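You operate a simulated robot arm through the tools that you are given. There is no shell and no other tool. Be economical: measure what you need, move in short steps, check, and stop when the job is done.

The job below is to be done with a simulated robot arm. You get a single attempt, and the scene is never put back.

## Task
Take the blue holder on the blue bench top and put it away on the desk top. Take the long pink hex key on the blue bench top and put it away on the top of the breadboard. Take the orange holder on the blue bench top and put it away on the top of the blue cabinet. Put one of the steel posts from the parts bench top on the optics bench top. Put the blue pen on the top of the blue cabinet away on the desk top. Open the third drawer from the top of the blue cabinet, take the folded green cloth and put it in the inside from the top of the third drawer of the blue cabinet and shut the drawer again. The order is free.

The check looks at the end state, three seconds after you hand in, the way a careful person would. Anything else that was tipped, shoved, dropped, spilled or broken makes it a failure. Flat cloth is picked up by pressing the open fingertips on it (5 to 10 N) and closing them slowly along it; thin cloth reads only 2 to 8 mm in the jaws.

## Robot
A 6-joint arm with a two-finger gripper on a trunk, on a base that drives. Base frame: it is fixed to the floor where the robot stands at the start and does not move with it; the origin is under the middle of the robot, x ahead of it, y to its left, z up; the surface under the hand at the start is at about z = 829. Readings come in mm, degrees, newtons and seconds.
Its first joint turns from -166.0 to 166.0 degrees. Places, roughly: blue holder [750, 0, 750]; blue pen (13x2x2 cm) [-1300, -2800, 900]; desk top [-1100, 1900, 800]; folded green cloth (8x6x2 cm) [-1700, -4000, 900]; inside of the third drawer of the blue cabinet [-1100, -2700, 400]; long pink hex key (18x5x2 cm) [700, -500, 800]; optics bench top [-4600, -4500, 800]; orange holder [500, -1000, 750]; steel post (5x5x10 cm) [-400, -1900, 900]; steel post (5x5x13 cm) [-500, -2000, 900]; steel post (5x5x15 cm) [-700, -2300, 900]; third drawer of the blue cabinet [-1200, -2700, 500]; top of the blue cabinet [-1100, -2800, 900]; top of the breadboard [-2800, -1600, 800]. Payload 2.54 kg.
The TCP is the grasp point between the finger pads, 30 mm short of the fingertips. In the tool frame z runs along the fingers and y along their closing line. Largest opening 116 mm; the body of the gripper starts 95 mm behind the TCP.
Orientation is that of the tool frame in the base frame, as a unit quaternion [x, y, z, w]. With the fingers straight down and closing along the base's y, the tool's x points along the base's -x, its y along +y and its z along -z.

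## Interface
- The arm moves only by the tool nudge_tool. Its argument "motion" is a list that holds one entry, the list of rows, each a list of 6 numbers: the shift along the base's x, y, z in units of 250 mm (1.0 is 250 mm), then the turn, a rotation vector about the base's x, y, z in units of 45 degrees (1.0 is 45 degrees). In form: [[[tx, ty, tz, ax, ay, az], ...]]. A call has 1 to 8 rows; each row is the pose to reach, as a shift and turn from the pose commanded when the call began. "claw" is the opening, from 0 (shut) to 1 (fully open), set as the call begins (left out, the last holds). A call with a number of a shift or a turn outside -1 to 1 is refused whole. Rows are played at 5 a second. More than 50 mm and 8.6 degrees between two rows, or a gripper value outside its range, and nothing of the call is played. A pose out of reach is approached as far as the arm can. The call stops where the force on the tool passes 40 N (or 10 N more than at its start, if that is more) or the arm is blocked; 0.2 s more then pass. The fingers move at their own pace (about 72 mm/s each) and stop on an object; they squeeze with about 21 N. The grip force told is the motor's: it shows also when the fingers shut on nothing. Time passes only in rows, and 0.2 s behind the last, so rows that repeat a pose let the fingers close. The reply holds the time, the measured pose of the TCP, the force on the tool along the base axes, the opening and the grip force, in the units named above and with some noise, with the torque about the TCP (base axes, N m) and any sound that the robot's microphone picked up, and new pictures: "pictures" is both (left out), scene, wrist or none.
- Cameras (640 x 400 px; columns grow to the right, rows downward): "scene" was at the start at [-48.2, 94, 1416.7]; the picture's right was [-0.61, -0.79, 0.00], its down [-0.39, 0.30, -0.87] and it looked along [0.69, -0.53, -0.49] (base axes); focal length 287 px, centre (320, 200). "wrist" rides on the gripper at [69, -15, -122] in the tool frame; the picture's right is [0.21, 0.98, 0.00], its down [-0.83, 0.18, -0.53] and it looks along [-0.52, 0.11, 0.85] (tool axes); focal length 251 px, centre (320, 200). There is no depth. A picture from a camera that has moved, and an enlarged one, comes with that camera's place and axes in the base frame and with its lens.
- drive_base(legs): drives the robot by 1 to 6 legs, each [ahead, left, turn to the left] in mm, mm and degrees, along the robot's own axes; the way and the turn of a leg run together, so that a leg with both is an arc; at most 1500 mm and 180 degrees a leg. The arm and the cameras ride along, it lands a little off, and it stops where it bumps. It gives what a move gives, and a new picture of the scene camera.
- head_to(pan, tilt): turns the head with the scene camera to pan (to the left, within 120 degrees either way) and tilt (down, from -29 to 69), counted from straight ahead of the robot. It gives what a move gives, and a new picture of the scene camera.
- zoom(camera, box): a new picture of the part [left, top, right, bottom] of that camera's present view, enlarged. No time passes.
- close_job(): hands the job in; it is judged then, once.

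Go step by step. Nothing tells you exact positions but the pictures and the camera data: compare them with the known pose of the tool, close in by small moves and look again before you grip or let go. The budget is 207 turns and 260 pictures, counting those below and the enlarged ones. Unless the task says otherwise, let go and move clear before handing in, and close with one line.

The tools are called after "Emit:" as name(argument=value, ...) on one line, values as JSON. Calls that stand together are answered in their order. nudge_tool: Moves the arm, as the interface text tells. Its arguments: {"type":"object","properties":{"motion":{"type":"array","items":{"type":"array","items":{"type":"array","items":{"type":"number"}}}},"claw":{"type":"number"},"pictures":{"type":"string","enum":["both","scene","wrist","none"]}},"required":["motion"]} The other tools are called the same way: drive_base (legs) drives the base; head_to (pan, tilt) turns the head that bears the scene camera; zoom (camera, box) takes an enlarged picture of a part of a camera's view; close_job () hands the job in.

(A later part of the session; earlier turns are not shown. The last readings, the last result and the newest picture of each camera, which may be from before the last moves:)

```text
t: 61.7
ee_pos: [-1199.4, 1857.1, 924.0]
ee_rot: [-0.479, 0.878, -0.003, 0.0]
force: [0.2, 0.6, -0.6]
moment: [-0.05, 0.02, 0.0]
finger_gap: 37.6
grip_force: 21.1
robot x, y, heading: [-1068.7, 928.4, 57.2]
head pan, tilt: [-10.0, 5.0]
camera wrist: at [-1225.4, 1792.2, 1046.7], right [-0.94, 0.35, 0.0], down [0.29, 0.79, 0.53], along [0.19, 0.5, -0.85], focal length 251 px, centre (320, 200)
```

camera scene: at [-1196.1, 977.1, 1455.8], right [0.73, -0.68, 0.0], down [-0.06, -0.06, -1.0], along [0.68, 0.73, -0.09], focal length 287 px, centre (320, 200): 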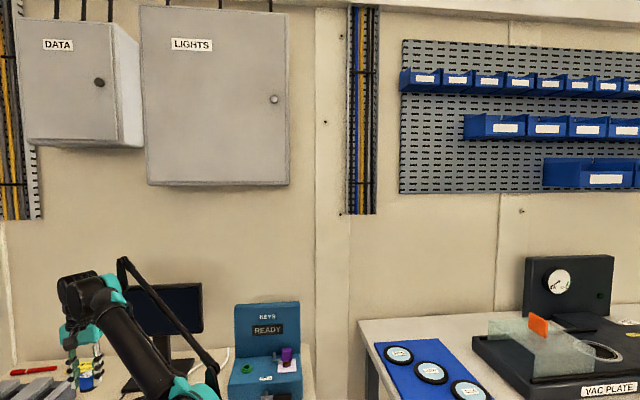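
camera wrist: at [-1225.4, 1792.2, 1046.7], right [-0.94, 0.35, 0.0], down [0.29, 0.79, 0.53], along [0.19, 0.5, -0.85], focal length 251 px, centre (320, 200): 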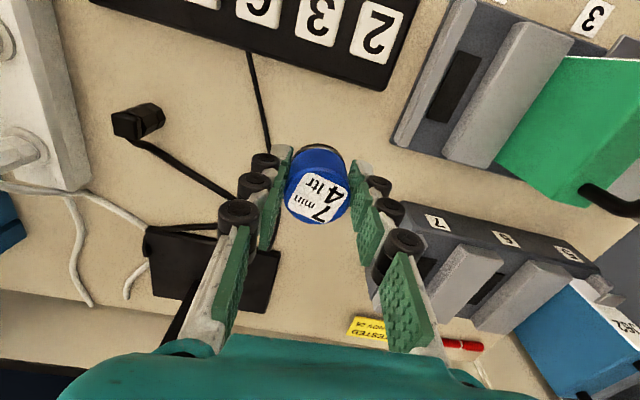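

The arm is in its normal posture again, and the spot below is clear. I'll lower to just above the desk.

Emit:
nudge_tool(motion=[[[0, 0, -0.15, 0, 0, 0], [0, 0, -0.27, 0, 0, 0], [0, 0, -0.31, 0, 0, 0], [0, 0, -0.31, 0, 0, 0]]], pictures="wrist")

```text
t: 62.7
ee_pos: [-1200.5, 1857.8, 845.4]
ee_rot: [-0.479, 0.878, -0.002, 0.0]
force: [-0.6, -0.7, -0.7]
moment: [-0.02, -0.01, 0.02]
finger_gap: 38.0
grip_force: 20.4
robot x, y, heading: [-1065.4, 927.1, 57.3]
head pan, tilt: [-10.0, 5.0]
camera wrist: at [-1226.0, 1792.8, 967.6], right [-0.94, 0.35, 0.0], down [0.29, 0.79, 0.53], along [0.19, 0.5, -0.85], focal length 251 px, centre (320, 200)
```

wrist: 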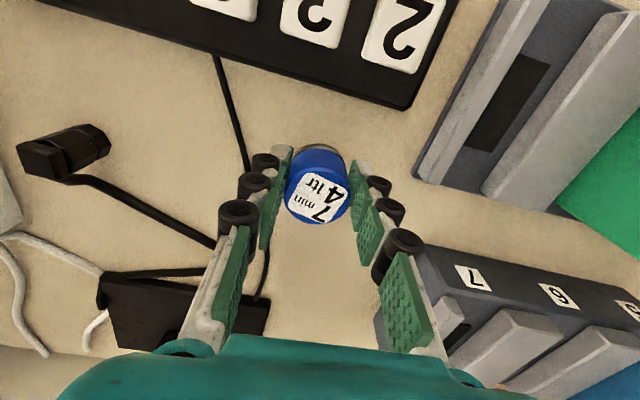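

Emit:
nudge_tool(motion=[[[-0.045, 0.016, 0, 0, 0, 0], [-0.045, 0.016, -0.02, 0, 0, 0], [-0.045, 0.016, -0.02, 0, 0, 0]]], pictures="none")

Emit:
nudge_tool(motion=[[[0, 0, -0.012, 0, 0, 0], [0, 0, -0.012, 0, 0, 0]]], pictures="none")

Emit:
nudge_tool(motion=[[[0, 0, -0.012, 0, 0, 0], [0, 0, -0.012, 0, 0, 0]]], pictures="none")

```text
t: 63.5
ee_pos: [-1211.2, 1863.1, 841.5]
ee_rot: [-0.479, 0.878, -0.002, 0.0]
force: [-0.2, 0.4, -1.2]
moment: [0.0, -0.01, 0.01]
finger_gap: 37.6
grip_force: 21.3
robot x, y, heading: [-1068.0, 928.2, 57.2]
head pan, tilt: [-10.0, 5.0]
```

```text
t: 64.1
ee_pos: [-1210.3, 1861.8, 840.3]
ee_rot: [-0.479, 0.878, -0.002, 0.001]
force: [0.2, 0.4, -0.5]
moment: [-0.02, 0.02, -0.01]
finger_gap: 37.9
grip_force: 20.5
robot x, y, heading: [-1068.2, 928.1, 57.4]
head pan, tilt: [-10.0, 5.0]
```

```text
t: 64.7
ee_pos: [-1211.6, 1863.5, 836.1]
ee_rot: [-0.478, 0.878, -0.002, 0.0]
force: [0.0, -0.5, -1.1]
moment: [0.04, -0.01, 0.0]
finger_gap: 38.1
grip_force: 21.3
robot x, y, heading: [-1069.3, 929.0, 57.4]
head pan, tilt: [-10.0, 5.0]
```

Emit:
nudge_tool(motion=[[[0, 0, -0.012, 0, 0, 0], [0, 0, -0.012, 0, 0, 0]]], pictures="none")

Emit:
nudge_tool(motion=[[[0, 0, -0.012, 0, 0, 0], [0, 0, -0.012, 0, 0, 0]]], pictures="none")

Emit:
nudge_tool(motion=[[[0, 0, -0.012, 0, 0, 0], [0, 0, -0.012, 0, 0, 0]]], pictures="wrist")

```text
t: 65.3
ee_pos: [-1210.8, 1862.8, 832.7]
ee_rot: [-0.478, 0.878, -0.002, 0.0]
force: [-1.4, -0.1, -0.9]
moment: [-0.02, 0.02, 0.02]
finger_gap: 37.9
grip_force: 21.0
robot x, y, heading: [-1068.0, 931.5, 57.0]
head pan, tilt: [-10.0, 5.0]
```

```text
t: 65.9
ee_pos: [-1210.0, 1862.9, 831.1]
ee_rot: [-0.479, 0.878, -0.002, 0.001]
force: [0.3, 0.8, -0.7]
moment: [0.0, -0.01, 0.0]
finger_gap: 37.6
grip_force: 21.1
robot x, y, heading: [-1067.7, 930.5, 57.5]
head pan, tilt: [-10.0, 5.0]
```

```text
t: 66.5
ee_pos: [-1210.0, 1862.8, 828.9]
ee_rot: [-0.479, 0.878, -0.002, 0.0]
force: [0.4, -0.1, -0.6]
moment: [0.01, 0.01, -0.04]
finger_gap: 37.9
grip_force: 20.9
robot x, y, heading: [-1065.7, 932.5, 57.2]
head pan, tilt: [-10.0, 5.0]
camera wrist: at [-1236.5, 1797.1, 949.6], right [-0.94, 0.35, 0.0], down [0.29, 0.79, 0.53], along [0.19, 0.5, -0.85], focal length 251 px, centre (320, 200)
```

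wrist: 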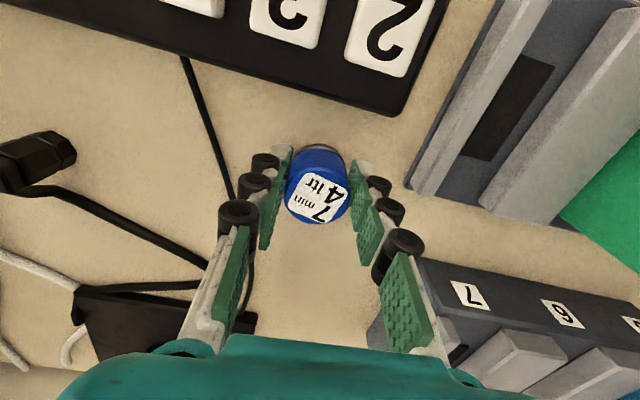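

No contact yet; I'll continue down in small steps.

Emit:
nudge_tool(motion=[[[0, 0, -0.016, 0, 0, 0], [0, 0, -0.016, 0, 0, 0]]], pictures="none")

Emit:
nudge_tool(motion=[[[0, 0, -0.016, 0, 0, 0], [0, 0, -0.016, 0, 0, 0]]], pictures="none")

Emit:
nudge_tool(motion=[[[0, 0, -0.016, 0, 0, 0], [0, 0, -0.016, 0, 0, 0]]], pictures="none")

Emit:
nudge_tool(motion=[[[0, 0, -0.016, 0, 0, 0], [0, 0, -0.016, 0, 0, 0]]], pictures="none")

```text
t: 67.1
ee_pos: [-1210.6, 1862.2, 825.0]
ee_rot: [-0.479, 0.878, -0.001, 0.0]
force: [0.7, 0.8, -1.1]
moment: [-0.03, 0.01, -0.02]
finger_gap: 37.9
grip_force: 20.8
robot x, y, heading: [-1068.0, 930.6, 57.3]
head pan, tilt: [-10.0, 5.0]
```

```text
t: 67.7
ee_pos: [-1210.7, 1861.9, 821.9]
ee_rot: [-0.478, 0.878, -0.002, 0.001]
force: [-1.8, 3.3, 19.4]
moment: [0.22, -0.03, -0.03]
finger_gap: 37.8
grip_force: 21.1
robot x, y, heading: [-1072.2, 930.4, 57.3]
head pan, tilt: [-10.0, 5.0]
```

```text
t: 68.3
ee_pos: [-1211.1, 1861.7, 816.1]
ee_rot: [-0.479, 0.878, -0.002, 0.0]
force: [-0.2, -1.2, 18.8]
moment: [0.08, -0.09, -0.02]
finger_gap: 37.7
grip_force: 20.9
robot x, y, heading: [-1066.3, 930.0, 57.4]
head pan, tilt: [-10.0, 5.0]
```

```text
t: 68.9
ee_pos: [-1210.5, 1861.1, 812.4]
ee_rot: [-0.479, 0.878, -0.001, 0.001]
force: [-1.4, 3.1, 18.8]
moment: [0.21, -0.02, 0.0]
finger_gap: 37.8
grip_force: 21.0
robot x, y, heading: [-1066.9, 930.0, 57.4]
head pan, tilt: [-10.0, 5.0]
```

The holder is on the desk (contact at TCP z ≈ 822). I'll open slightly and rise.

Emit:
nudge_tool(motion=[[[0, 0, 0, 0, 0, 0], [0, 0, 0, 0, 0, 0], [0, 0, 0, 0, 0, 0]]], claw=0.52, pictures="wrist")

Emit:
nudge_tool(motion=[[[0, 0, 0.06, 0, 0, 0], [0, 0, 0.2, 0, 0, 0], [0, 0, 0.35, 0, 0, 0], [0.02, -0.08, 0.5, 0, 0, 0], [0.04, -0.15, 0.65, 0, 0, 0], [0.1, -0.3, 0.75, 0, 0, 0], [0.15, -0.45, 0.85, 0, 0, 0], [0.2, -0.6, 0.93, 0, 0, 0]]], pictures="wrist")

```text
t: 69.7
ee_pos: [-1209.1, 1861.2, 810.5]
ee_rot: [-0.478, 0.878, -0.002, 0.0]
force: [0.5, -0.1, -0.8]
moment: [0.03, 0.02, -0.03]
finger_gap: 60.6
grip_force: 0.0
robot x, y, heading: [-1066.6, 934.0, 57.4]
head pan, tilt: [-10.0, 5.0]
camera wrist: at [-1236.8, 1796.6, 933.7], right [-0.94, 0.35, 0.0], down [0.29, 0.79, 0.53], along [0.19, 0.5, -0.85], focal length 251 px, centre (320, 200)
```

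wrist: 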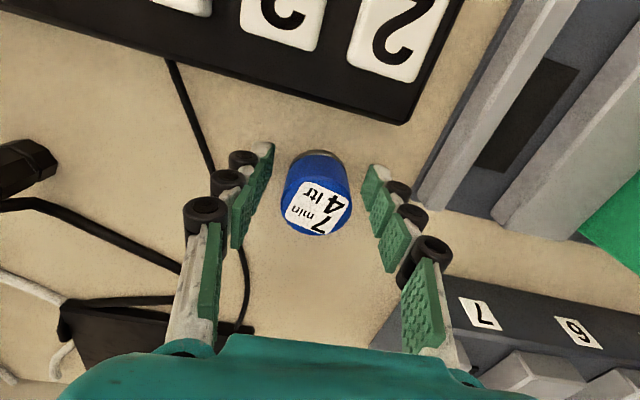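

```text
t: 71.5
ee_pos: [-1160.5, 1714.6, 1043.7]
ee_rot: [-0.479, 0.878, -0.002, 0.0]
force: [-0.1, 0.0, -0.1]
moment: [-0.05, -0.04, 0.02]
finger_gap: 60.3
grip_force: 0.1
robot x, y, heading: [-1066.0, 928.9, 57.2]
head pan, tilt: [-10.0, 5.0]
camera wrist: at [-1186.9, 1649.4, 1165.4], right [-0.94, 0.35, 0.0], down [0.29, 0.79, 0.53], along [0.19, 0.5, -0.85], focal length 251 px, centre (320, 200)
```

wrist: 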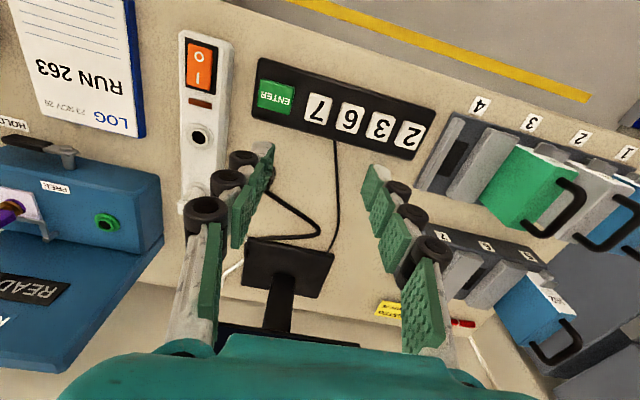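

The blue holder is released. I'll bring the hand back in front of the robot, then drive over to the orange holder.

Emit:
nudge_tool(motion=[[[0.15, -0.12, 0.05, 0, 0, 0], [0.3, -0.24, 0.1, 0, 0, 0], [0.45, -0.36, 0.15, 0, 0, 0], [0.6, -0.48, 0.2, 0, 0, 0], [0.75, -0.6, 0.24, 0, 0, 0], [0.9, -0.72, 0.24, 0, 0, 0]]], pictures="none")

Emit:
nudge_tool(motion=[[[0.13, -0.14, 0, 0, 0, 0], [0.26, -0.28, 0, 0, 0, 0], [0.39, -0.42, 0, 0, 0, 0], [0.52, -0.56, 0, 0, 0, 0], [0.65, -0.7, 0, 0, 0, 0]]], pictures="none")

Emit:
head_to(pan=25, tilt=40)

```text
t: 72.9
ee_pos: [-935.0, 1532.5, 1101.8]
ee_rot: [-0.479, 0.878, -0.001, -0.001]
force: [0.5, 0.7, 0.2]
moment: [-0.04, -0.03, 0.02]
finger_gap: 60.2
grip_force: 0.1
robot x, y, heading: [-1068.4, 933.4, 57.3]
head pan, tilt: [-10.0, 5.0]
```

```text
t: 74.1
ee_pos: [-774.0, 1356.0, 1105.7]
ee_rot: [-0.479, 0.878, -0.002, 0.0]
force: [-0.2, 0.5, 1.1]
moment: [0.01, 0.0, 0.01]
finger_gap: 60.2
grip_force: 0.0
robot x, y, heading: [-1066.4, 930.1, 57.2]
head pan, tilt: [-10.0, 5.0]
```

```text
t: 75.1
ee_pos: [-773.9, 1357.3, 1105.6]
ee_rot: [-0.478, 0.878, -0.003, 0.0]
force: [-0.6, -0.2, 0.2]
moment: [0.01, 0.0, 0.01]
finger_gap: 60.3
grip_force: 0.0
robot x, y, heading: [-1065.9, 928.2, 57.4]
head pan, tilt: [25.0, 40.0]
camera scene: at [-1246.8, 993.9, 1400.1], right [0.99, -0.14, 0.0], down [-0.09, -0.64, -0.77], along [0.1, 0.76, -0.64], focal length 287 px, centre (320, 200)
```

scene: 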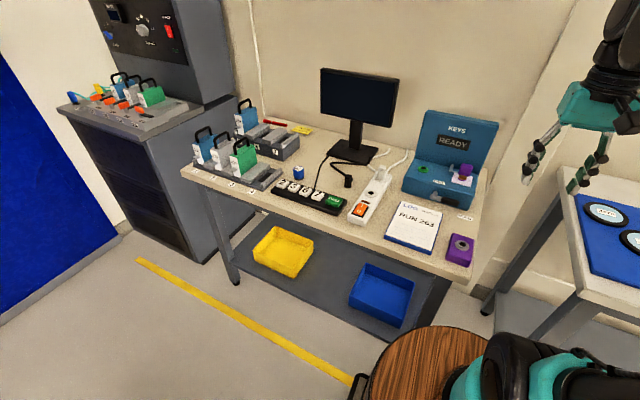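

The blue holder stands upright on the desk. Now I'll drive to face the orange holder on the blue bench.

Emit:
drive_base(legs=[[-80, 0, 0], [0, -1000, 0], [0, 0, -94], [380, -497, 0]])

```text
t: 88.0
ee_pos: [128.8, -646.8, 1106.2]
ee_rot: [0.322, 0.947, -0.001, -0.001]
force: [-0.1, 0.1, -0.6]
moment: [0.0, 0.01, 0.01]
finger_gap: 60.2
grip_force: 0.0
robot x, y, heading: [-271.5, -319.7, -37.6]
head pan, tilt: [25.0, 40.0]
camera scene: at [-192.1, -146.9, 1400.0], right [-0.22, -0.98, 0.0], down [-0.63, 0.14, -0.77], along [0.75, -0.16, -0.64], focal length 287 px, centre (320, 200)
```

scene: 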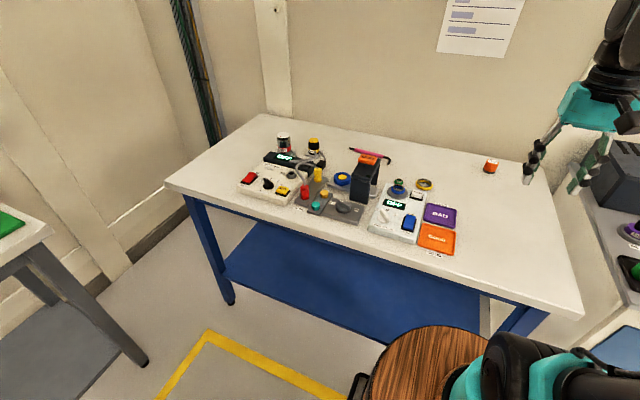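

The orange holder is at about (510, -910). I'll drive 50 mm nearer and move the hand toward it.

Emit:
drive_base(legs=[[50, 0, 0]])

Emit:
nudge_tool(motion=[[[0.15, -0.11, -0.03, 0, 0, 0], [0.3, -0.22, -0.06, 0, 0, 0], [0.45, -0.33, -0.09, 0, 0, 0], [0.6, -0.44, -0.12, 0, 0, 0], [0.75, -0.55, -0.15, 0, 0, 0], [0.9, -0.66, -0.18, 0, 0, 0]]], claw=1, pictures="none")

Emit:
nudge_tool(motion=[[[0.1, -0.08, -0.1, 0, 0, 0], [0.2, -0.16, -0.2, 0, 0, 0], [0.3, -0.24, -0.3, 0, 0, 0]]], pictures="wrist")

```text
t: 89.0
ee_pos: [169.5, -679.1, 1105.8]
ee_rot: [0.322, 0.947, -0.002, -0.001]
force: [-0.4, -0.1, 0.0]
moment: [0.0, -0.01, -0.01]
finger_gap: 60.3
grip_force: 0.0
robot x, y, heading: [-227.5, -351.1, -37.7]
head pan, tilt: [25.0, 40.0]
camera scene: at [-151.9, -177.6, 1400.0], right [-0.22, -0.98, 0.0], down [-0.63, 0.14, -0.77], along [0.75, -0.17, -0.64], focal length 287 px, centre (320, 200)
```

scene: 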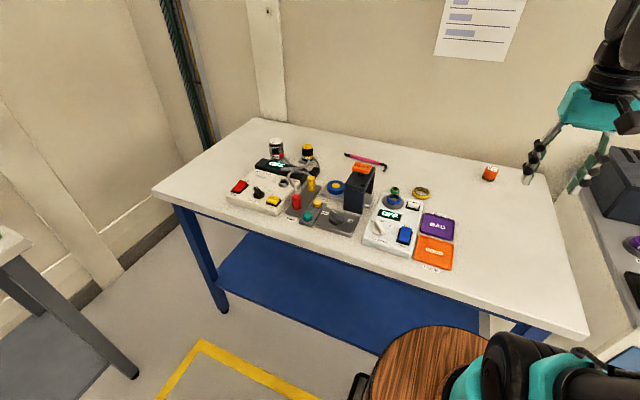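

```text
t: 90.4
ee_pos: [395.8, -844.4, 1061.9]
ee_rot: [0.322, 0.947, -0.001, -0.001]
force: [-0.8, 0.4, 0.7]
moment: [-0.02, -0.06, -0.01]
finger_gap: 115.9
grip_force: 0.0
robot x, y, heading: [-231.8, -353.2, -37.5]
head pan, tilt: [25.0, 40.0]
```

```text
t: 91.2
ee_pos: [471.8, -902.9, 986.9]
ee_rot: [0.322, 0.947, -0.001, 0.0]
force: [0.1, -0.7, 0.5]
moment: [-0.03, -0.08, 0.01]
finger_gap: 116.0
grip_force: 0.0
robot x, y, heading: [-232.6, -355.3, -37.5]
head pan, tilt: [25.0, 40.0]
camera wrist: at [405.7, -870.6, 1108.7], right [0.42, 0.91, 0.0], down [0.77, -0.36, 0.53], along [0.48, -0.23, -0.85], focal length 251 px, centre (320, 200)
```

wrist: 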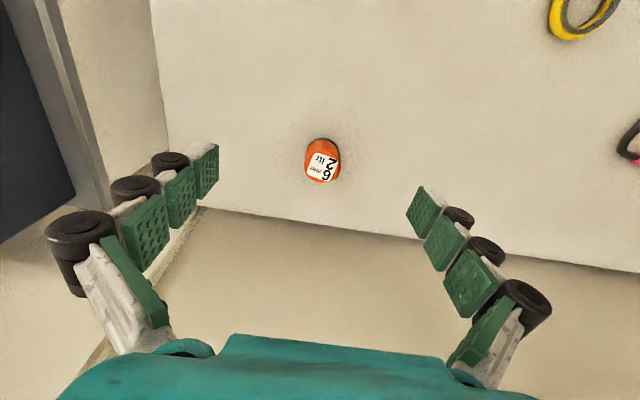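

It is at (505, -916). I'll move over it, go down and grip.

Emit:
nudge_tool(motion=[[[0.12, -0.05, -0.1, 0, 0, 0], [0.13, -0.05, -0.28, 0, 0, 0], [0.13, -0.05, -0.42, 0, 0, 0], [0.13, -0.05, -0.5, 0, 0, 0], [0.13, -0.05, -0.5, 0, 0, 0]]], pictures="wrist")

Emit:
nudge_tool(motion=[[[0, 0, 0, 0, 0, 0], [0, 0, 0, 0, 0, 0], [0, 0, 0, 0, 0, 0], [0, 0, 0, 0, 0, 0], [0, 0, 0, 0, 0, 0]]], claw=0, pictures="none")

```text
t: 92.4
ee_pos: [500.7, -916.3, 860.9]
ee_rot: [0.322, 0.947, -0.001, -0.002]
force: [0.2, -0.1, 0.2]
moment: [0.0, 0.02, 0.01]
finger_gap: 116.0
grip_force: 0.1
robot x, y, heading: [-233.7, -350.1, -37.5]
head pan, tilt: [25.0, 40.0]
camera wrist: at [436.1, -885.8, 981.6], right [0.42, 0.91, 0.0], down [0.77, -0.36, 0.53], along [0.48, -0.23, -0.85], focal length 251 px, centre (320, 200)
```

wrist: 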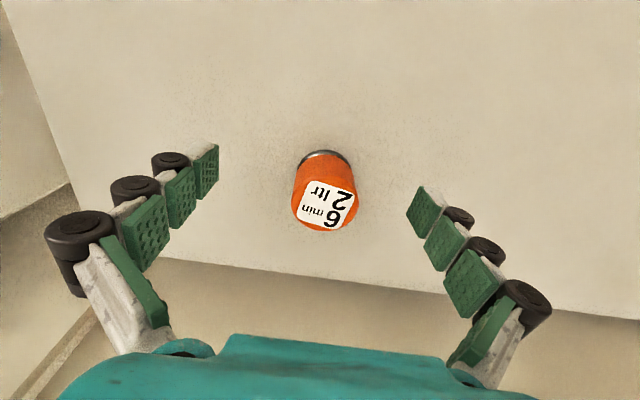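

```text
t: 93.6
ee_pos: [500.7, -917.2, 859.2]
ee_rot: [0.322, 0.947, 0.0, -0.002]
force: [0.1, 0.1, 0.7]
moment: [-0.01, -0.05, 0.01]
finger_gap: 38.1
grip_force: 21.4
robot x, y, heading: [-230.4, -351.9, -37.4]
head pan, tilt: [25.0, 40.0]
```

Gripped. I'll lift, draw back, and look down the aisle towards the cabinet.

Emit:
nudge_tool(motion=[[[0, 0, 0.15, 0, 0, 0], [0, 0, 0.33, 0, 0, 0], [0, 0, 0.5, 0, 0, 0], [-0.1, 0.08, 0.64, 0, 0, 0], [-0.22, 0.17, 0.77, 0, 0, 0], [-0.35, 0.27, 0.88, 0, 0, 0], [-0.49, 0.38, 0.96, 0, 0, 0], [-0.64, 0.49, 0.98, 0, 0, 0]]], pictures="none")

Emit:
nudge_tool(motion=[[[-0.15, 0.115, 0, 0, 0, 0], [-0.3, 0.23, 0, 0, 0, 0], [-0.4, 0.31, 0, 0, 0, 0]]], pictures="none")

Emit:
head_to(pan=-85, tilt=20)

```text
t: 95.4
ee_pos: [343.5, -791.3, 1106.8]
ee_rot: [0.322, 0.947, -0.001, -0.001]
force: [0.5, -1.5, -1.0]
moment: [0.04, 0.08, -0.01]
finger_gap: 38.0
grip_force: 21.2
robot x, y, heading: [-233.2, -352.6, -37.2]
head pan, tilt: [25.0, 40.0]
```

```text
t: 96.2
ee_pos: [244.6, -714.7, 1106.7]
ee_rot: [0.322, 0.947, 0.0, -0.001]
force: [-0.2, 0.5, 0.0]
moment: [0.02, 0.07, -0.03]
finger_gap: 38.1
grip_force: 21.5
robot x, y, heading: [-230.7, -351.0, -37.6]
head pan, tilt: [25.0, 40.0]
```

```text
t: 98.0
ee_pos: [244.0, -714.6, 1106.8]
ee_rot: [0.321, 0.947, -0.001, -0.001]
force: [0.2, 0.4, -1.2]
moment: [-0.02, 0.02, 0.02]
finger_gap: 38.1
grip_force: 21.2
robot x, y, heading: [-233.4, -349.8, -37.1]
head pan, tilt: [-85.0, 20.0]
camera scene: at [-284.9, -237.8, 1431.4], right [-0.84, 0.54, 0.0], down [0.18, 0.29, -0.94], along [-0.5, -0.79, -0.34], focal length 287 px, centre (320, 200)
```

scene: 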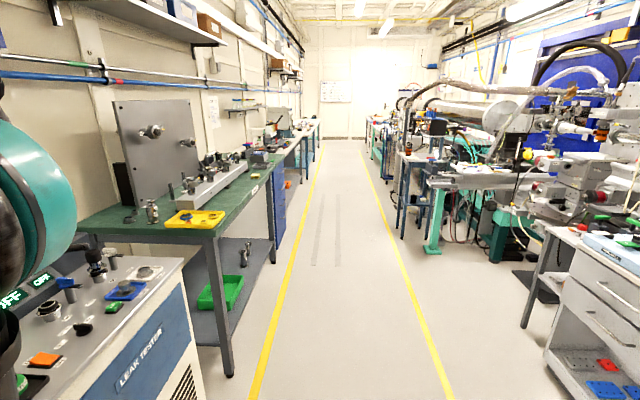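

The blue cabinet is further along the left side of the aisle. I'll back into the aisle and drive sideways along it.

Emit:
drive_base(legs=[[-275, 0, 0], [0, -1400, 0]])

Emit:
head_to(pan=-45, tilt=25)

```text
t: 106.7
ee_pos: [-855.0, -1678.7, 1108.3]
ee_rot: [0.327, 0.945, -0.001, -0.002]
force: [0.9, -0.3, -1.6]
moment: [0.02, 0.03, 0.01]
finger_gap: 38.0
grip_force: 21.4
robot x, y, heading: [-1328.9, -1312.3, -38.0]
head pan, tilt: [-85.0, 20.0]
camera scene: at [-1377.9, -1196.8, 1431.4], right [-0.84, 0.55, 0.0], down [0.19, 0.29, -0.94], along [-0.51, -0.79, -0.34], focal length 287 px, centre (320, 200)
```

scene: 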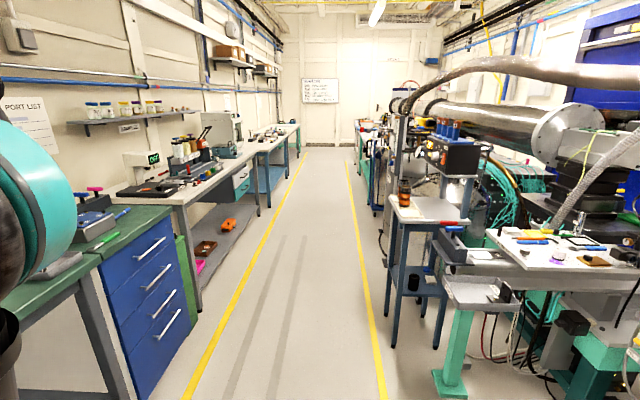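

```text
t: 107.7
ee_pos: [-854.4, -1678.8, 1107.1]
ee_rot: [0.327, 0.945, -0.001, -0.001]
force: [0.4, 0.5, -0.9]
moment: [0.02, 0.05, -0.08]
finger_gap: 37.8
grip_force: 20.9
robot x, y, heading: [-1323.6, -1313.2, -38.1]
head pan, tilt: [-45.0, 25.0]
camera scene: at [-1316.0, -1210.3, 1423.3], right [-0.99, -0.12, 0.0], down [-0.05, 0.42, -0.91], along [0.11, -0.9, -0.42], focal length 287 px, centre (320, 200)
```

scene: 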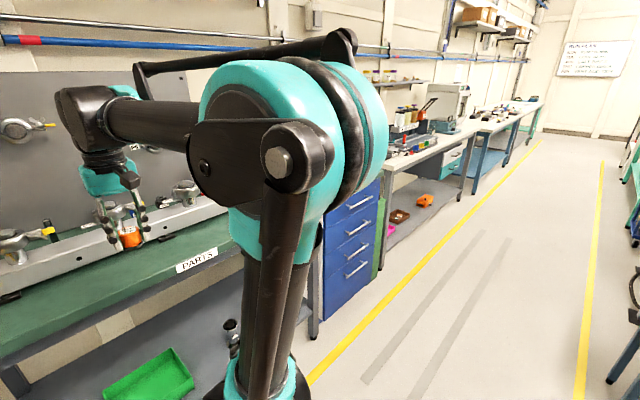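

The cabinet with the drawers is about 1.1 m further along. I'll drive there and look at it squarely.

Emit:
drive_base(legs=[[0, -1050, 0]])

Emit:
head_to(pan=10, tilt=40)

```text
t: 113.1
ee_pos: [-1495.3, -2499.8, 1107.0]
ee_rot: [0.325, 0.946, -0.002, -0.001]
force: [0.2, -0.2, -1.2]
moment: [0.03, 0.03, 0.01]
finger_gap: 37.7
grip_force: 21.1
robot x, y, heading: [-1967.4, -2134.6, -38.2]
head pan, tilt: [-45.0, 25.0]
camera scene: at [-1959.4, -2033.3, 1423.3], right [-0.99, -0.12, 0.0], down [-0.05, 0.42, -0.91], along [0.11, -0.9, -0.42], focal length 287 px, centre (320, 200)
```

scene: 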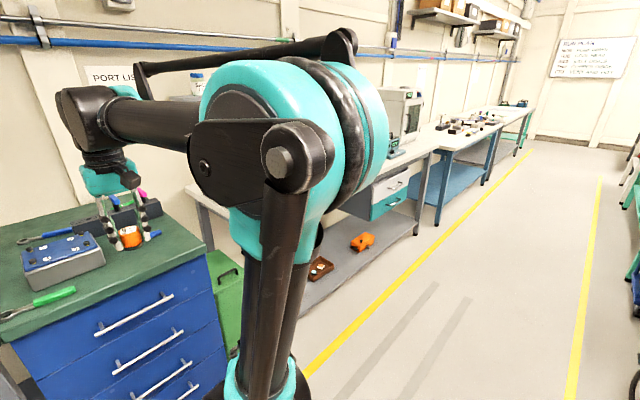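

```text
t: 114.4
ee_pos: [-1495.5, -2500.2, 1106.8]
ee_rot: [0.325, 0.946, -0.001, -0.001]
force: [-0.1, -0.5, -0.8]
moment: [0.03, 0.02, 0.03]
finger_gap: 38.0
grip_force: 20.8
robot x, y, heading: [-1968.8, -2133.0, -37.9]
head pan, tilt: [10.0, 40.0]
camera scene: at [-1895.7, -1981.7, 1400.0], right [-0.47, -0.88, 0.0], down [-0.57, 0.3, -0.77], along [0.68, -0.36, -0.64], focal length 287 px, centre (320, 200)
```

scene: 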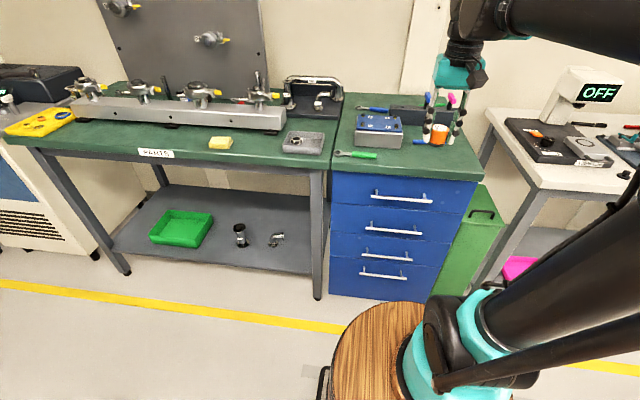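

I can see the cabinet with four drawers. I'll enlarge its top and the parts bench.

Emit:
zoom(camera="scene", box=[320, 80, 496, 190])

Emit:
zoom(camera="scene", box=[60, 50, 348, 230])

```text
3.64 times, centred on (408, 135) of scene
camera zoom: at [-1895.7, -1981.7, 1400.0], right [-0.47, -0.88, 0.0], down [-0.57, 0.3, -0.77], along [0.68, -0.36, -0.64], focal length 1045 px, centre (0, 436)
```

zoom: 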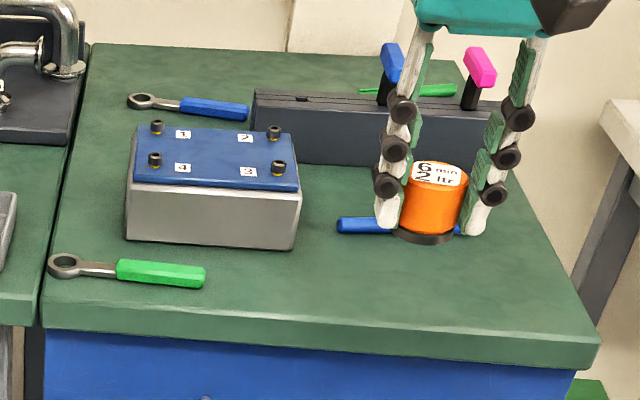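

```text
2.22 times, centred on (204, 140) of scene
camera zoom: at [-1895.7, -1981.7, 1400.0], right [-0.47, -0.88, 0.0], down [-0.57, 0.3, -0.77], along [0.68, -0.36, -0.64], focal length 638 px, centre (578, 333)
```

zoom: 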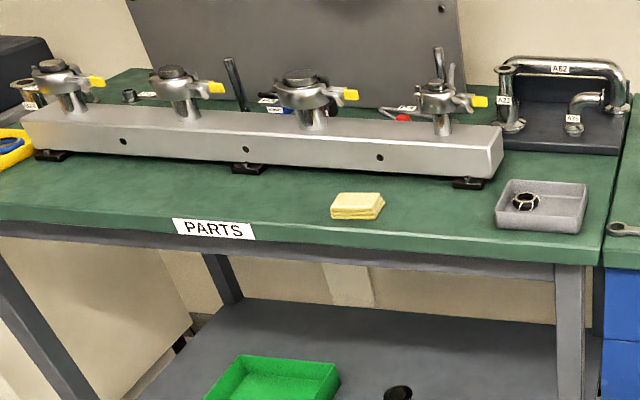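

The pen lies on the cabinet top behind where the holder hangs. I'll put the orange holder near the front right, around (-1312, -2754), first moving above it.

Emit:
nudge_tool(motion=[[[0.1, -0.14, 0, 0, 0, 0], [0.2, -0.28, 0, 0, 0, 0], [0.3, -0.42, 0, 0, 0, 0], [0.4, -0.56, 0, 0, 0, 0], [0.5, -0.7, 0, 0, 0, 0], [0.6, -0.84, -0.04, 0, 0, 0], [0.7, -0.97, -0.1, 0, 0, 0], [0.73, -1.0, -0.25, 0, 0, 0]]], pictures="wrist")

```text
t: 116.2
ee_pos: [-1311.4, -2749.7, 1044.3]
ee_rot: [0.324, 0.946, -0.002, 0.0]
force: [-0.6, 0.9, -0.5]
moment: [0.0, 0.0, 0.0]
finger_gap: 37.7
grip_force: 21.5
robot x, y, heading: [-1967.4, -2133.4, -37.6]
head pan, tilt: [10.0, 40.0]
camera wrist: at [-1376.3, -2718.8, 1166.6], right [0.43, 0.9, 0.0], down [0.76, -0.36, 0.53], along [0.48, -0.23, -0.85], focal length 251 px, centre (320, 200)
```

wrist: 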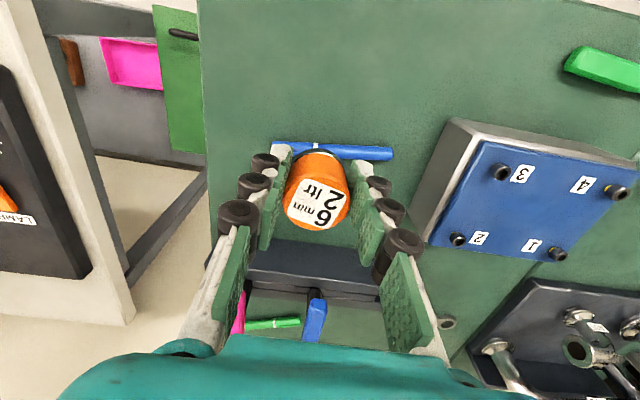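

The pen is really at about (-1271, -2751) and the cabinet top at z ≈ 875. I'll shift the holder 60 mm towards the front to leave room for the pen, then lower.

Emit:
nudge_tool(motion=[[[-0.1, 0.08, -0.08, 0, 0, 0], [-0.19, 0.15, -0.2, 0, 0, 0], [-0.19, 0.15, -0.35, 0, 0, 0], [-0.19, 0.15, -0.45, 0, 0, 0], [-0.19, 0.15, -0.45, 0, 0, 0]]], pictures="both")

```text
t: 117.4
ee_pos: [-1359.4, -2714.5, 933.1]
ee_rot: [0.324, 0.946, -0.003, 0.0]
force: [-3.2, -3.3, 19.1]
moment: [-0.18, -0.02, -0.05]
finger_gap: 38.0
grip_force: 21.2
robot x, y, heading: [-1965.0, -2131.6, -38.1]
head pan, tilt: [10.0, 40.0]
camera scene: at [-1896.4, -1981.3, 1400.0], right [-0.47, -0.88, 0.0], down [-0.57, 0.3, -0.77], along [0.68, -0.36, -0.64], focal length 287 px, centre (320, 200)
camera wrist: at [-1424.0, -2682.6, 1054.4], right [0.43, 0.9, 0.0], down [0.76, -0.36, 0.53], along [0.48, -0.23, -0.85], focal length 251 px, centre (320, 200)
```

scene: 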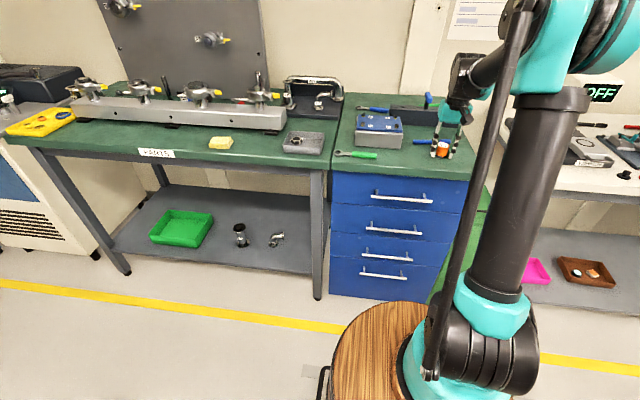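
wrist: 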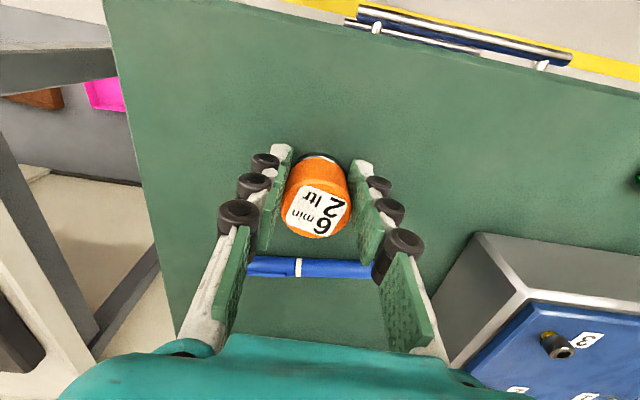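

It has touched down. I'll open and rise clear.

Emit:
nudge_tool(motion=[[[0, 0, 0, 0, 0, 0], [0, 0, 0, 0, 0, 0], [0, 0, 0, 0, 0, 0]]], claw=0.52, pictures="none")

Emit:
nudge_tool(motion=[[[0, 0, 0.06, 0, 0, 0], [0, 0, 0.2, 0, 0, 0], [0, 0, 0.38, 0, 0, 0], [0, 0, 0.55, 0, 0, 0], [-0.1, 0.08, 0.66, 0, 0, 0]]], pictures="wrist")

```text
t: 118.2
ee_pos: [-1358.8, -2714.7, 931.8]
ee_rot: [0.325, 0.946, -0.001, -0.001]
force: [-0.5, -0.2, 0.1]
moment: [0.02, -0.03, 0.01]
finger_gap: 60.4
grip_force: 0.0
robot x, y, heading: [-1969.9, -2135.0, -37.8]
head pan, tilt: [10.0, 40.0]
```

```text
t: 119.4
ee_pos: [-1384.1, -2693.9, 1095.6]
ee_rot: [0.325, 0.946, -0.001, -0.002]
force: [0.5, -0.2, -0.6]
moment: [0.03, -0.02, 0.0]
finger_gap: 60.1
grip_force: 0.1
robot x, y, heading: [-1966.8, -2137.0, -38.0]
head pan, tilt: [10.0, 40.0]
camera wrist: at [-1448.5, -2661.1, 1217.7], right [0.43, 0.9, 0.0], down [0.77, -0.36, 0.53], along [0.48, -0.23, -0.85], focal length 251 px, centre (320, 200)
```

wrist: 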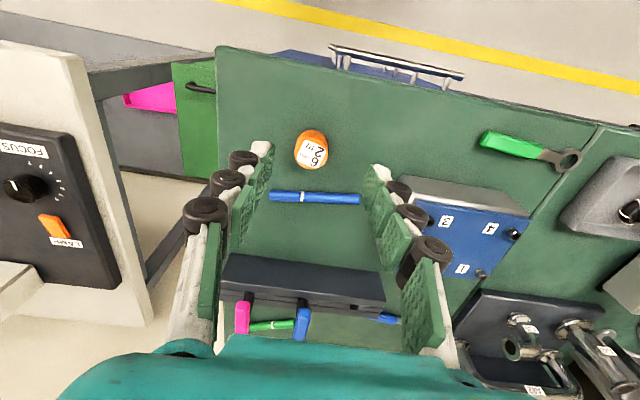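

The orange holder stands on the cabinet. Next is the third drawer: I'll enlarge its handle, then draw the hand back so the base can be turned side-on to the cabinet.

Emit:
zoom(camera="scene", box=[312, 160, 488, 310])

Emit:
nudge_tool(motion=[[[-0.09, 0.15, 0, 0, 0, 0], [-0.18, 0.3, 0, 0, 0, 0], [-0.27, 0.45, 0, 0, 0, 0], [-0.36, 0.6, 0, 0, 0, 0], [-0.44, 0.76, 0, 0, 0, 0]]], pictures="none")

```text
2.67 times, centred on (400, 235) of scene
camera zoom: at [-1895.4, -1981.9, 1400.0], right [-0.47, -0.88, 0.0], down [-0.57, 0.3, -0.77], along [0.68, -0.36, -0.64], focal length 766 px, centre (107, 107)
```

zoom: 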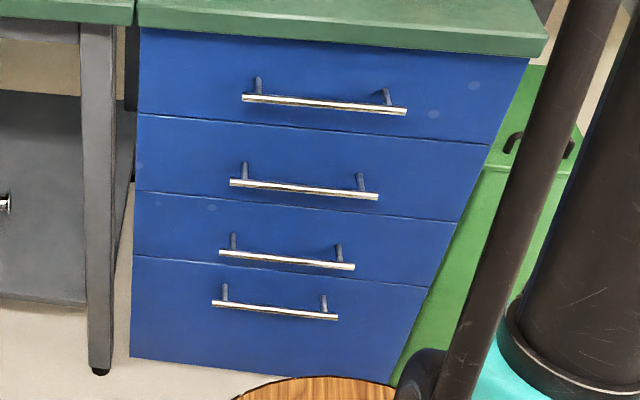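

```text
t: 120.6
ee_pos: [-1496.6, -2502.0, 1095.8]
ee_rot: [0.325, 0.946, -0.002, -0.001]
force: [1.2, 0.7, 0.0]
moment: [0.02, 0.03, -0.02]
finger_gap: 60.3
grip_force: 0.1
robot x, y, heading: [-1967.2, -2135.9, -37.9]
head pan, tilt: [10.0, 40.0]
```

The third handle is clear. I'll turn the base to point along the aisle with the cabinet on its left.

Emit:
drive_base(legs=[[0, 0, -87], [-230, 0, 0]])

Emit:
head_to(pan=75, tilt=45)

```text
t: 126.0
ee_pos: [-2176.9, -2435.2, 1095.7]
ee_rot: [0.884, 0.467, 0.0, -0.002]
force: [0.0, -0.1, -0.3]
moment: [0.0, 0.0, -0.03]
finger_gap: 60.3
grip_force: 0.1
robot x, y, heading: [-1838.6, -1942.6, -124.2]
head pan, tilt: [10.0, 40.0]
camera scene: at [-1681.4, -2005.5, 1400.0], right [-0.91, 0.41, 0.0], down [0.26, 0.59, -0.77], along [-0.31, -0.7, -0.64], focal length 287 px, centre (320, 200)
```

scene: 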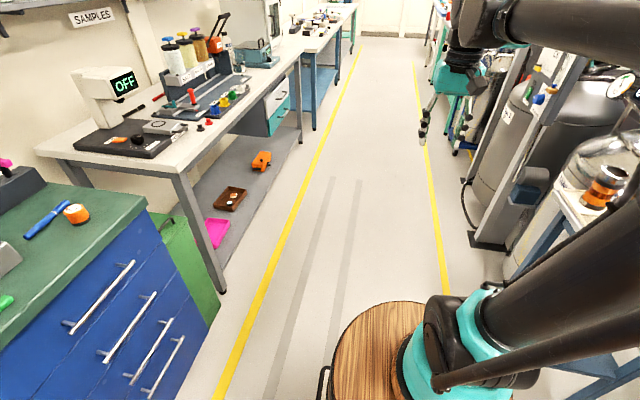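

```text
t: 127.3
ee_pos: [-2176.3, -2436.3, 1096.7]
ee_rot: [0.884, 0.467, 0.0, -0.001]
force: [0.7, 1.4, -1.0]
moment: [-0.01, 0.02, -0.02]
finger_gap: 60.2
grip_force: 0.0
robot x, y, heading: [-1838.2, -1942.9, -124.1]
head pan, tilt: [75.0, 45.0]
camera scene: at [-1593.5, -1989.7, 1392.8], right [-0.76, -0.65, 0.0], down [-0.46, 0.54, -0.71], along [0.46, -0.54, -0.71], focal length 287 px, centre (320, 200)
```

scene: 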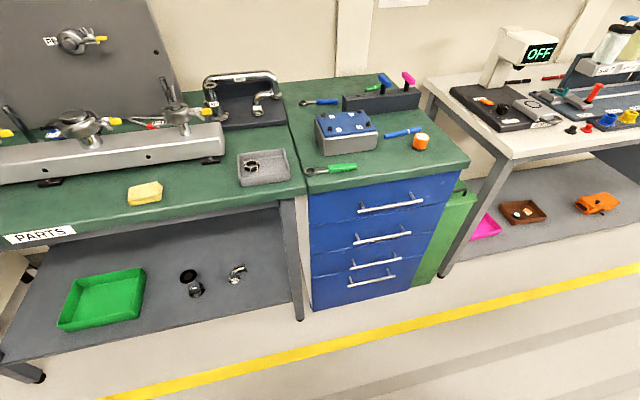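

The third handle is at about (-1363, -2574, 465). I'll swing the hand round to the cabinet side.

Emit:
nudge_tool(motion=[[[0.1, -0.15, 0, 0, 0, 0], [0.24, -0.28, 0, 0, 0, 0], [0.4, -0.4, 0, 0, 0, 0], [0.57, -0.5, 0, 0, 0, 0], [0.75, -0.57, 0, 0, 0, 0], [0.94, -0.62, 0, 0, 0, 0]]], pictures="none")

Emit:
nudge_tool(motion=[[[0.19, -0.02, 0, 0, 0, 0], [0.38, -0.02, 0, 0, 0, 0], [0.57, 0, 0, 0, 0, 0], [0.75, 0.04, 0, 0, 0, 0], [0.92, 0.1, 0, 0, 0, 0]]], pictures="none")

```text
t: 128.7
ee_pos: [-1942.4, -2591.3, 1096.1]
ee_rot: [0.885, 0.466, 0.0, -0.002]
force: [-0.3, -0.2, 0.2]
moment: [-0.01, -0.01, 0.03]
finger_gap: 60.3
grip_force: 0.0
robot x, y, heading: [-1837.1, -1942.8, -124.0]
head pan, tilt: [75.0, 45.0]
```

```text
t: 129.9
ee_pos: [-1711.2, -2566.4, 1095.8]
ee_rot: [0.885, 0.466, 0.0, -0.003]
force: [-1.0, -0.5, 0.0]
moment: [0.01, -0.02, 0.01]
finger_gap: 60.2
grip_force: 0.0
robot x, y, heading: [-1838.6, -1941.4, -124.1]
head pan, tilt: [75.0, 45.0]
```

Emit:
nudge_tool(motion=[[[0.18, 0.04, -0.05, 0, 0, 0], [0.36, 0.08, -0.1, 0, 0, 0], [0.54, 0.12, -0.16, 0, 0, 0], [0.7, 0.15, -0.26, 0, 0, 0], [0.83, 0.18, -0.4, 0, 0, 0], [0.9, 0.2, -0.56, 0, 0, 0], [0.9, 0.2, -0.74, 0, 0, 0], [0.9, 0.2, -0.92, 0, 0, 0]]], pictures="none")

Emit:
nudge_tool(motion=[[[0, 0, -0.1, -0.09, -0.14, 0], [0, 0, -0.2, -0.18, -0.28, 0], [0, 0, -0.3, -0.27, -0.41, 0], [0, 0, -0.4, -0.37, -0.55, 0], [0, 0, -0.5, -0.46, -0.69, 0], [0, 0, -0.6, -0.557, -0.83, 0]]], pictures="scene")

```text
t: 131.7
ee_pos: [-1487.9, -2516.3, 863.5]
ee_rot: [0.884, 0.468, 0.0, -0.002]
force: [-0.1, 0.0, -0.9]
moment: [-0.05, -0.01, 0.0]
finger_gap: 60.5
grip_force: 0.2
robot x, y, heading: [-1838.9, -1941.3, -124.4]
head pan, tilt: [75.0, 45.0]
```

```text
t: 133.1
ee_pos: [-1486.3, -2516.5, 715.3]
ee_rot: [0.817, 0.433, 0.181, 0.335]
force: [0.2, 0.4, 0.0]
moment: [0.01, 0.01, 0.0]
finger_gap: 60.0
grip_force: 0.0
robot x, y, heading: [-1838.1, -1944.4, -124.2]
head pan, tilt: [75.0, 45.0]
camera scene: at [-1593.3, -1989.7, 1392.7], right [-0.76, -0.65, 0.0], down [-0.46, 0.54, -0.71], along [0.46, -0.54, -0.71], focal length 287 px, centre (320, 200)
```

scene: 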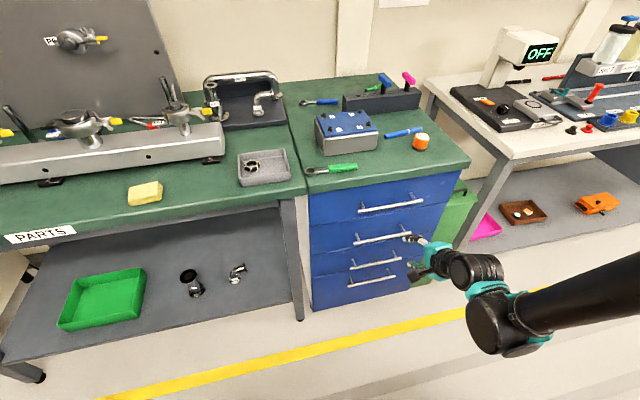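

The pitch works well. I'll finish pitching to horizontal while lowering toward handle height.

Emit:
nudge_tool(motion=[[[0, 0, -0.12, -0.09, -0.14, 0], [0, 0, -0.24, -0.18, -0.28, 0], [0, 0, -0.36, -0.27, -0.41, 0], [0, 0, -0.5, -0.37, -0.55, 0], [0, 0, -0.64, -0.46, -0.69, 0], [0, 0, -0.78, -0.557, -0.83, 0]]], pictures="both")

```text
t: 134.0
ee_pos: [-1394.9, -2602.4, 717.4]
ee_rot: [0.729, 0.385, 0.27, 0.497]
force: [-2.9, 1.8, 1.0]
moment: [-0.09, -0.1, -0.05]
finger_gap: 61.8
grip_force: 0.3
out of reach, approached as far as the arm can: row 1, 2, 3, 4
robot x, y, heading: [-1835.0, -1941.9, -124.3]
head pan, tilt: [75.0, 45.0]
stopped in row 4: the force on the tool passed its limit at 80 N (the readings are from after the stop); the commanded pose is now the measured one
camera scene: at [-1593.5, -1989.6, 1392.7], right [-0.76, -0.65, 0.0], down [-0.46, 0.54, -0.71], along [0.46, -0.54, -0.71], focal length 287 px, centre (320, 200)
camera wrist: at [-1456.6, -2477.8, 747.9], right [0.41, -0.03, 0.91], down [-0.82, -0.45, 0.35], along [0.4, -0.89, -0.2], focal length 251 px, centre (320, 200)
```

scene: 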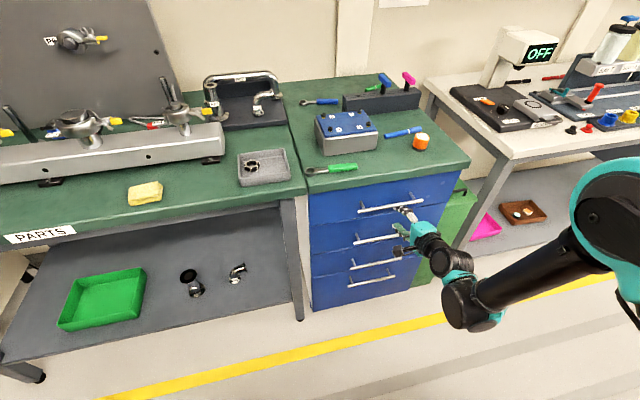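
wrist: 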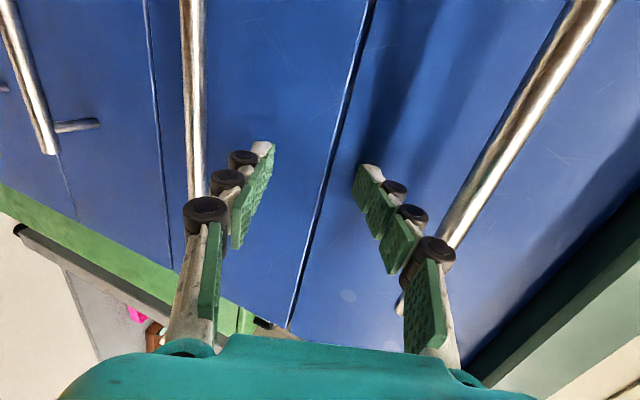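

The wrist was too near its inner limit and drifted into the drawer fronts. I'll back the hand off, then shift the base 300 mm back along the aisle to give the arm more room.

Emit:
nudge_tool(motion=[[[-0.1, 0.07, 0, 0, 0, 0], [-0.2, 0.14, 0, 0, 0, 0], [-0.3, 0.2, 0, 0, 0, 0]]], pictures="wrist")

```text
t: 134.8
ee_pos: [-1428.0, -2591.0, 761.6]
ee_rot: [0.729, 0.386, 0.269, 0.496]
force: [-0.1, 0.7, -1.6]
moment: [0.0, 0.02, -0.02]
finger_gap: 62.4
grip_force: 0.1
out of reach, approached as far as the arm can: row 1, 2, 3
robot x, y, heading: [-1838.6, -1942.4, -124.4]
head pan, tilt: [75.0, 45.0]
camera wrist: at [-1490.7, -2466.3, 792.4], right [0.41, -0.03, 0.91], down [-0.82, -0.45, 0.35], along [0.4, -0.89, -0.2], focal length 251 px, centre (320, 200)
```

wrist: 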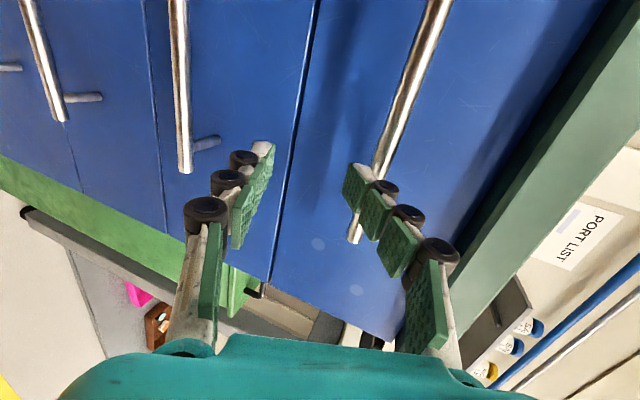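

Emit:
drive_base(legs=[[0, -60, 0]])

Emit:
drive_base(legs=[[-300, 0, 0]])

```text
t: 135.8
ee_pos: [-1479.6, -2556.1, 761.6]
ee_rot: [0.73, 0.385, 0.269, 0.497]
force: [-0.1, -0.5, 0.1]
moment: [0.0, -0.02, -0.02]
finger_gap: 60.3
grip_force: 0.1
robot x, y, heading: [-1889.5, -1906.3, -124.3]
head pan, tilt: [75.0, 45.0]
camera scene: at [-1644.3, -1955.0, 1392.7], right [-0.76, -0.65, 0.0], down [-0.46, 0.54, -0.71], along [0.46, -0.54, -0.71], focal length 287 px, centre (320, 200)
```

scene: 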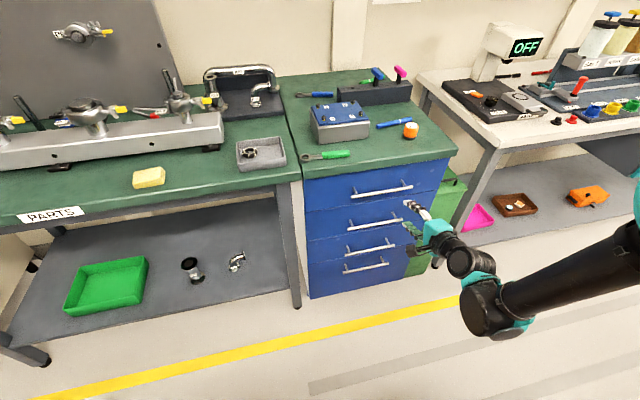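

```text
t: 137.9
ee_pos: [-1307.9, -2303.7, 762.3]
ee_rot: [0.729, 0.386, 0.271, 0.496]
force: [-0.3, -0.3, -0.3]
moment: [0.0, -0.02, -0.01]
finger_gap: 60.5
grip_force: 0.1
robot x, y, heading: [-1721.3, -1657.8, -124.0]
head pan, tilt: [75.0, 45.0]
camera scene: at [-1473.1, -1703.3, 1392.7], right [-0.76, -0.65, 0.0], down [-0.46, 0.54, -0.71], along [0.46, -0.54, -0.71], focal length 287 px, centre (320, 200)
```

scene: 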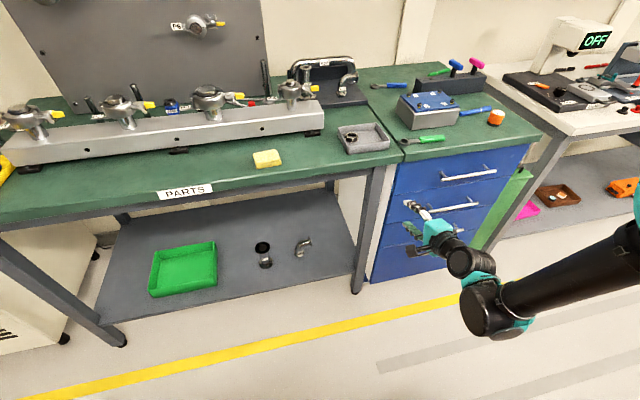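

Now there is room. I'll move the hand along to the handle's position and lower, then look with the wrist camera.

Emit:
nudge_tool(motion=[[[-0.1, -0.15, -0.03, 0, 0, 0], [-0.2, -0.3, -0.08, 0, 0, 0], [-0.3, -0.45, -0.15, 0, 0, 0], [-0.4, -0.6, -0.25, 0, 0, 0], [-0.48, -0.72, -0.38, 0, 0, 0], [-0.52, -0.78, -0.55, 0, 0, 0], [-0.54, -0.8, -0.73, 0, 0, 0], [-0.54, -0.8, -0.91, 0, 0, 0]]], pictures="both")

```text
refused: row 4 steps farther than a row can; nothing moved
```

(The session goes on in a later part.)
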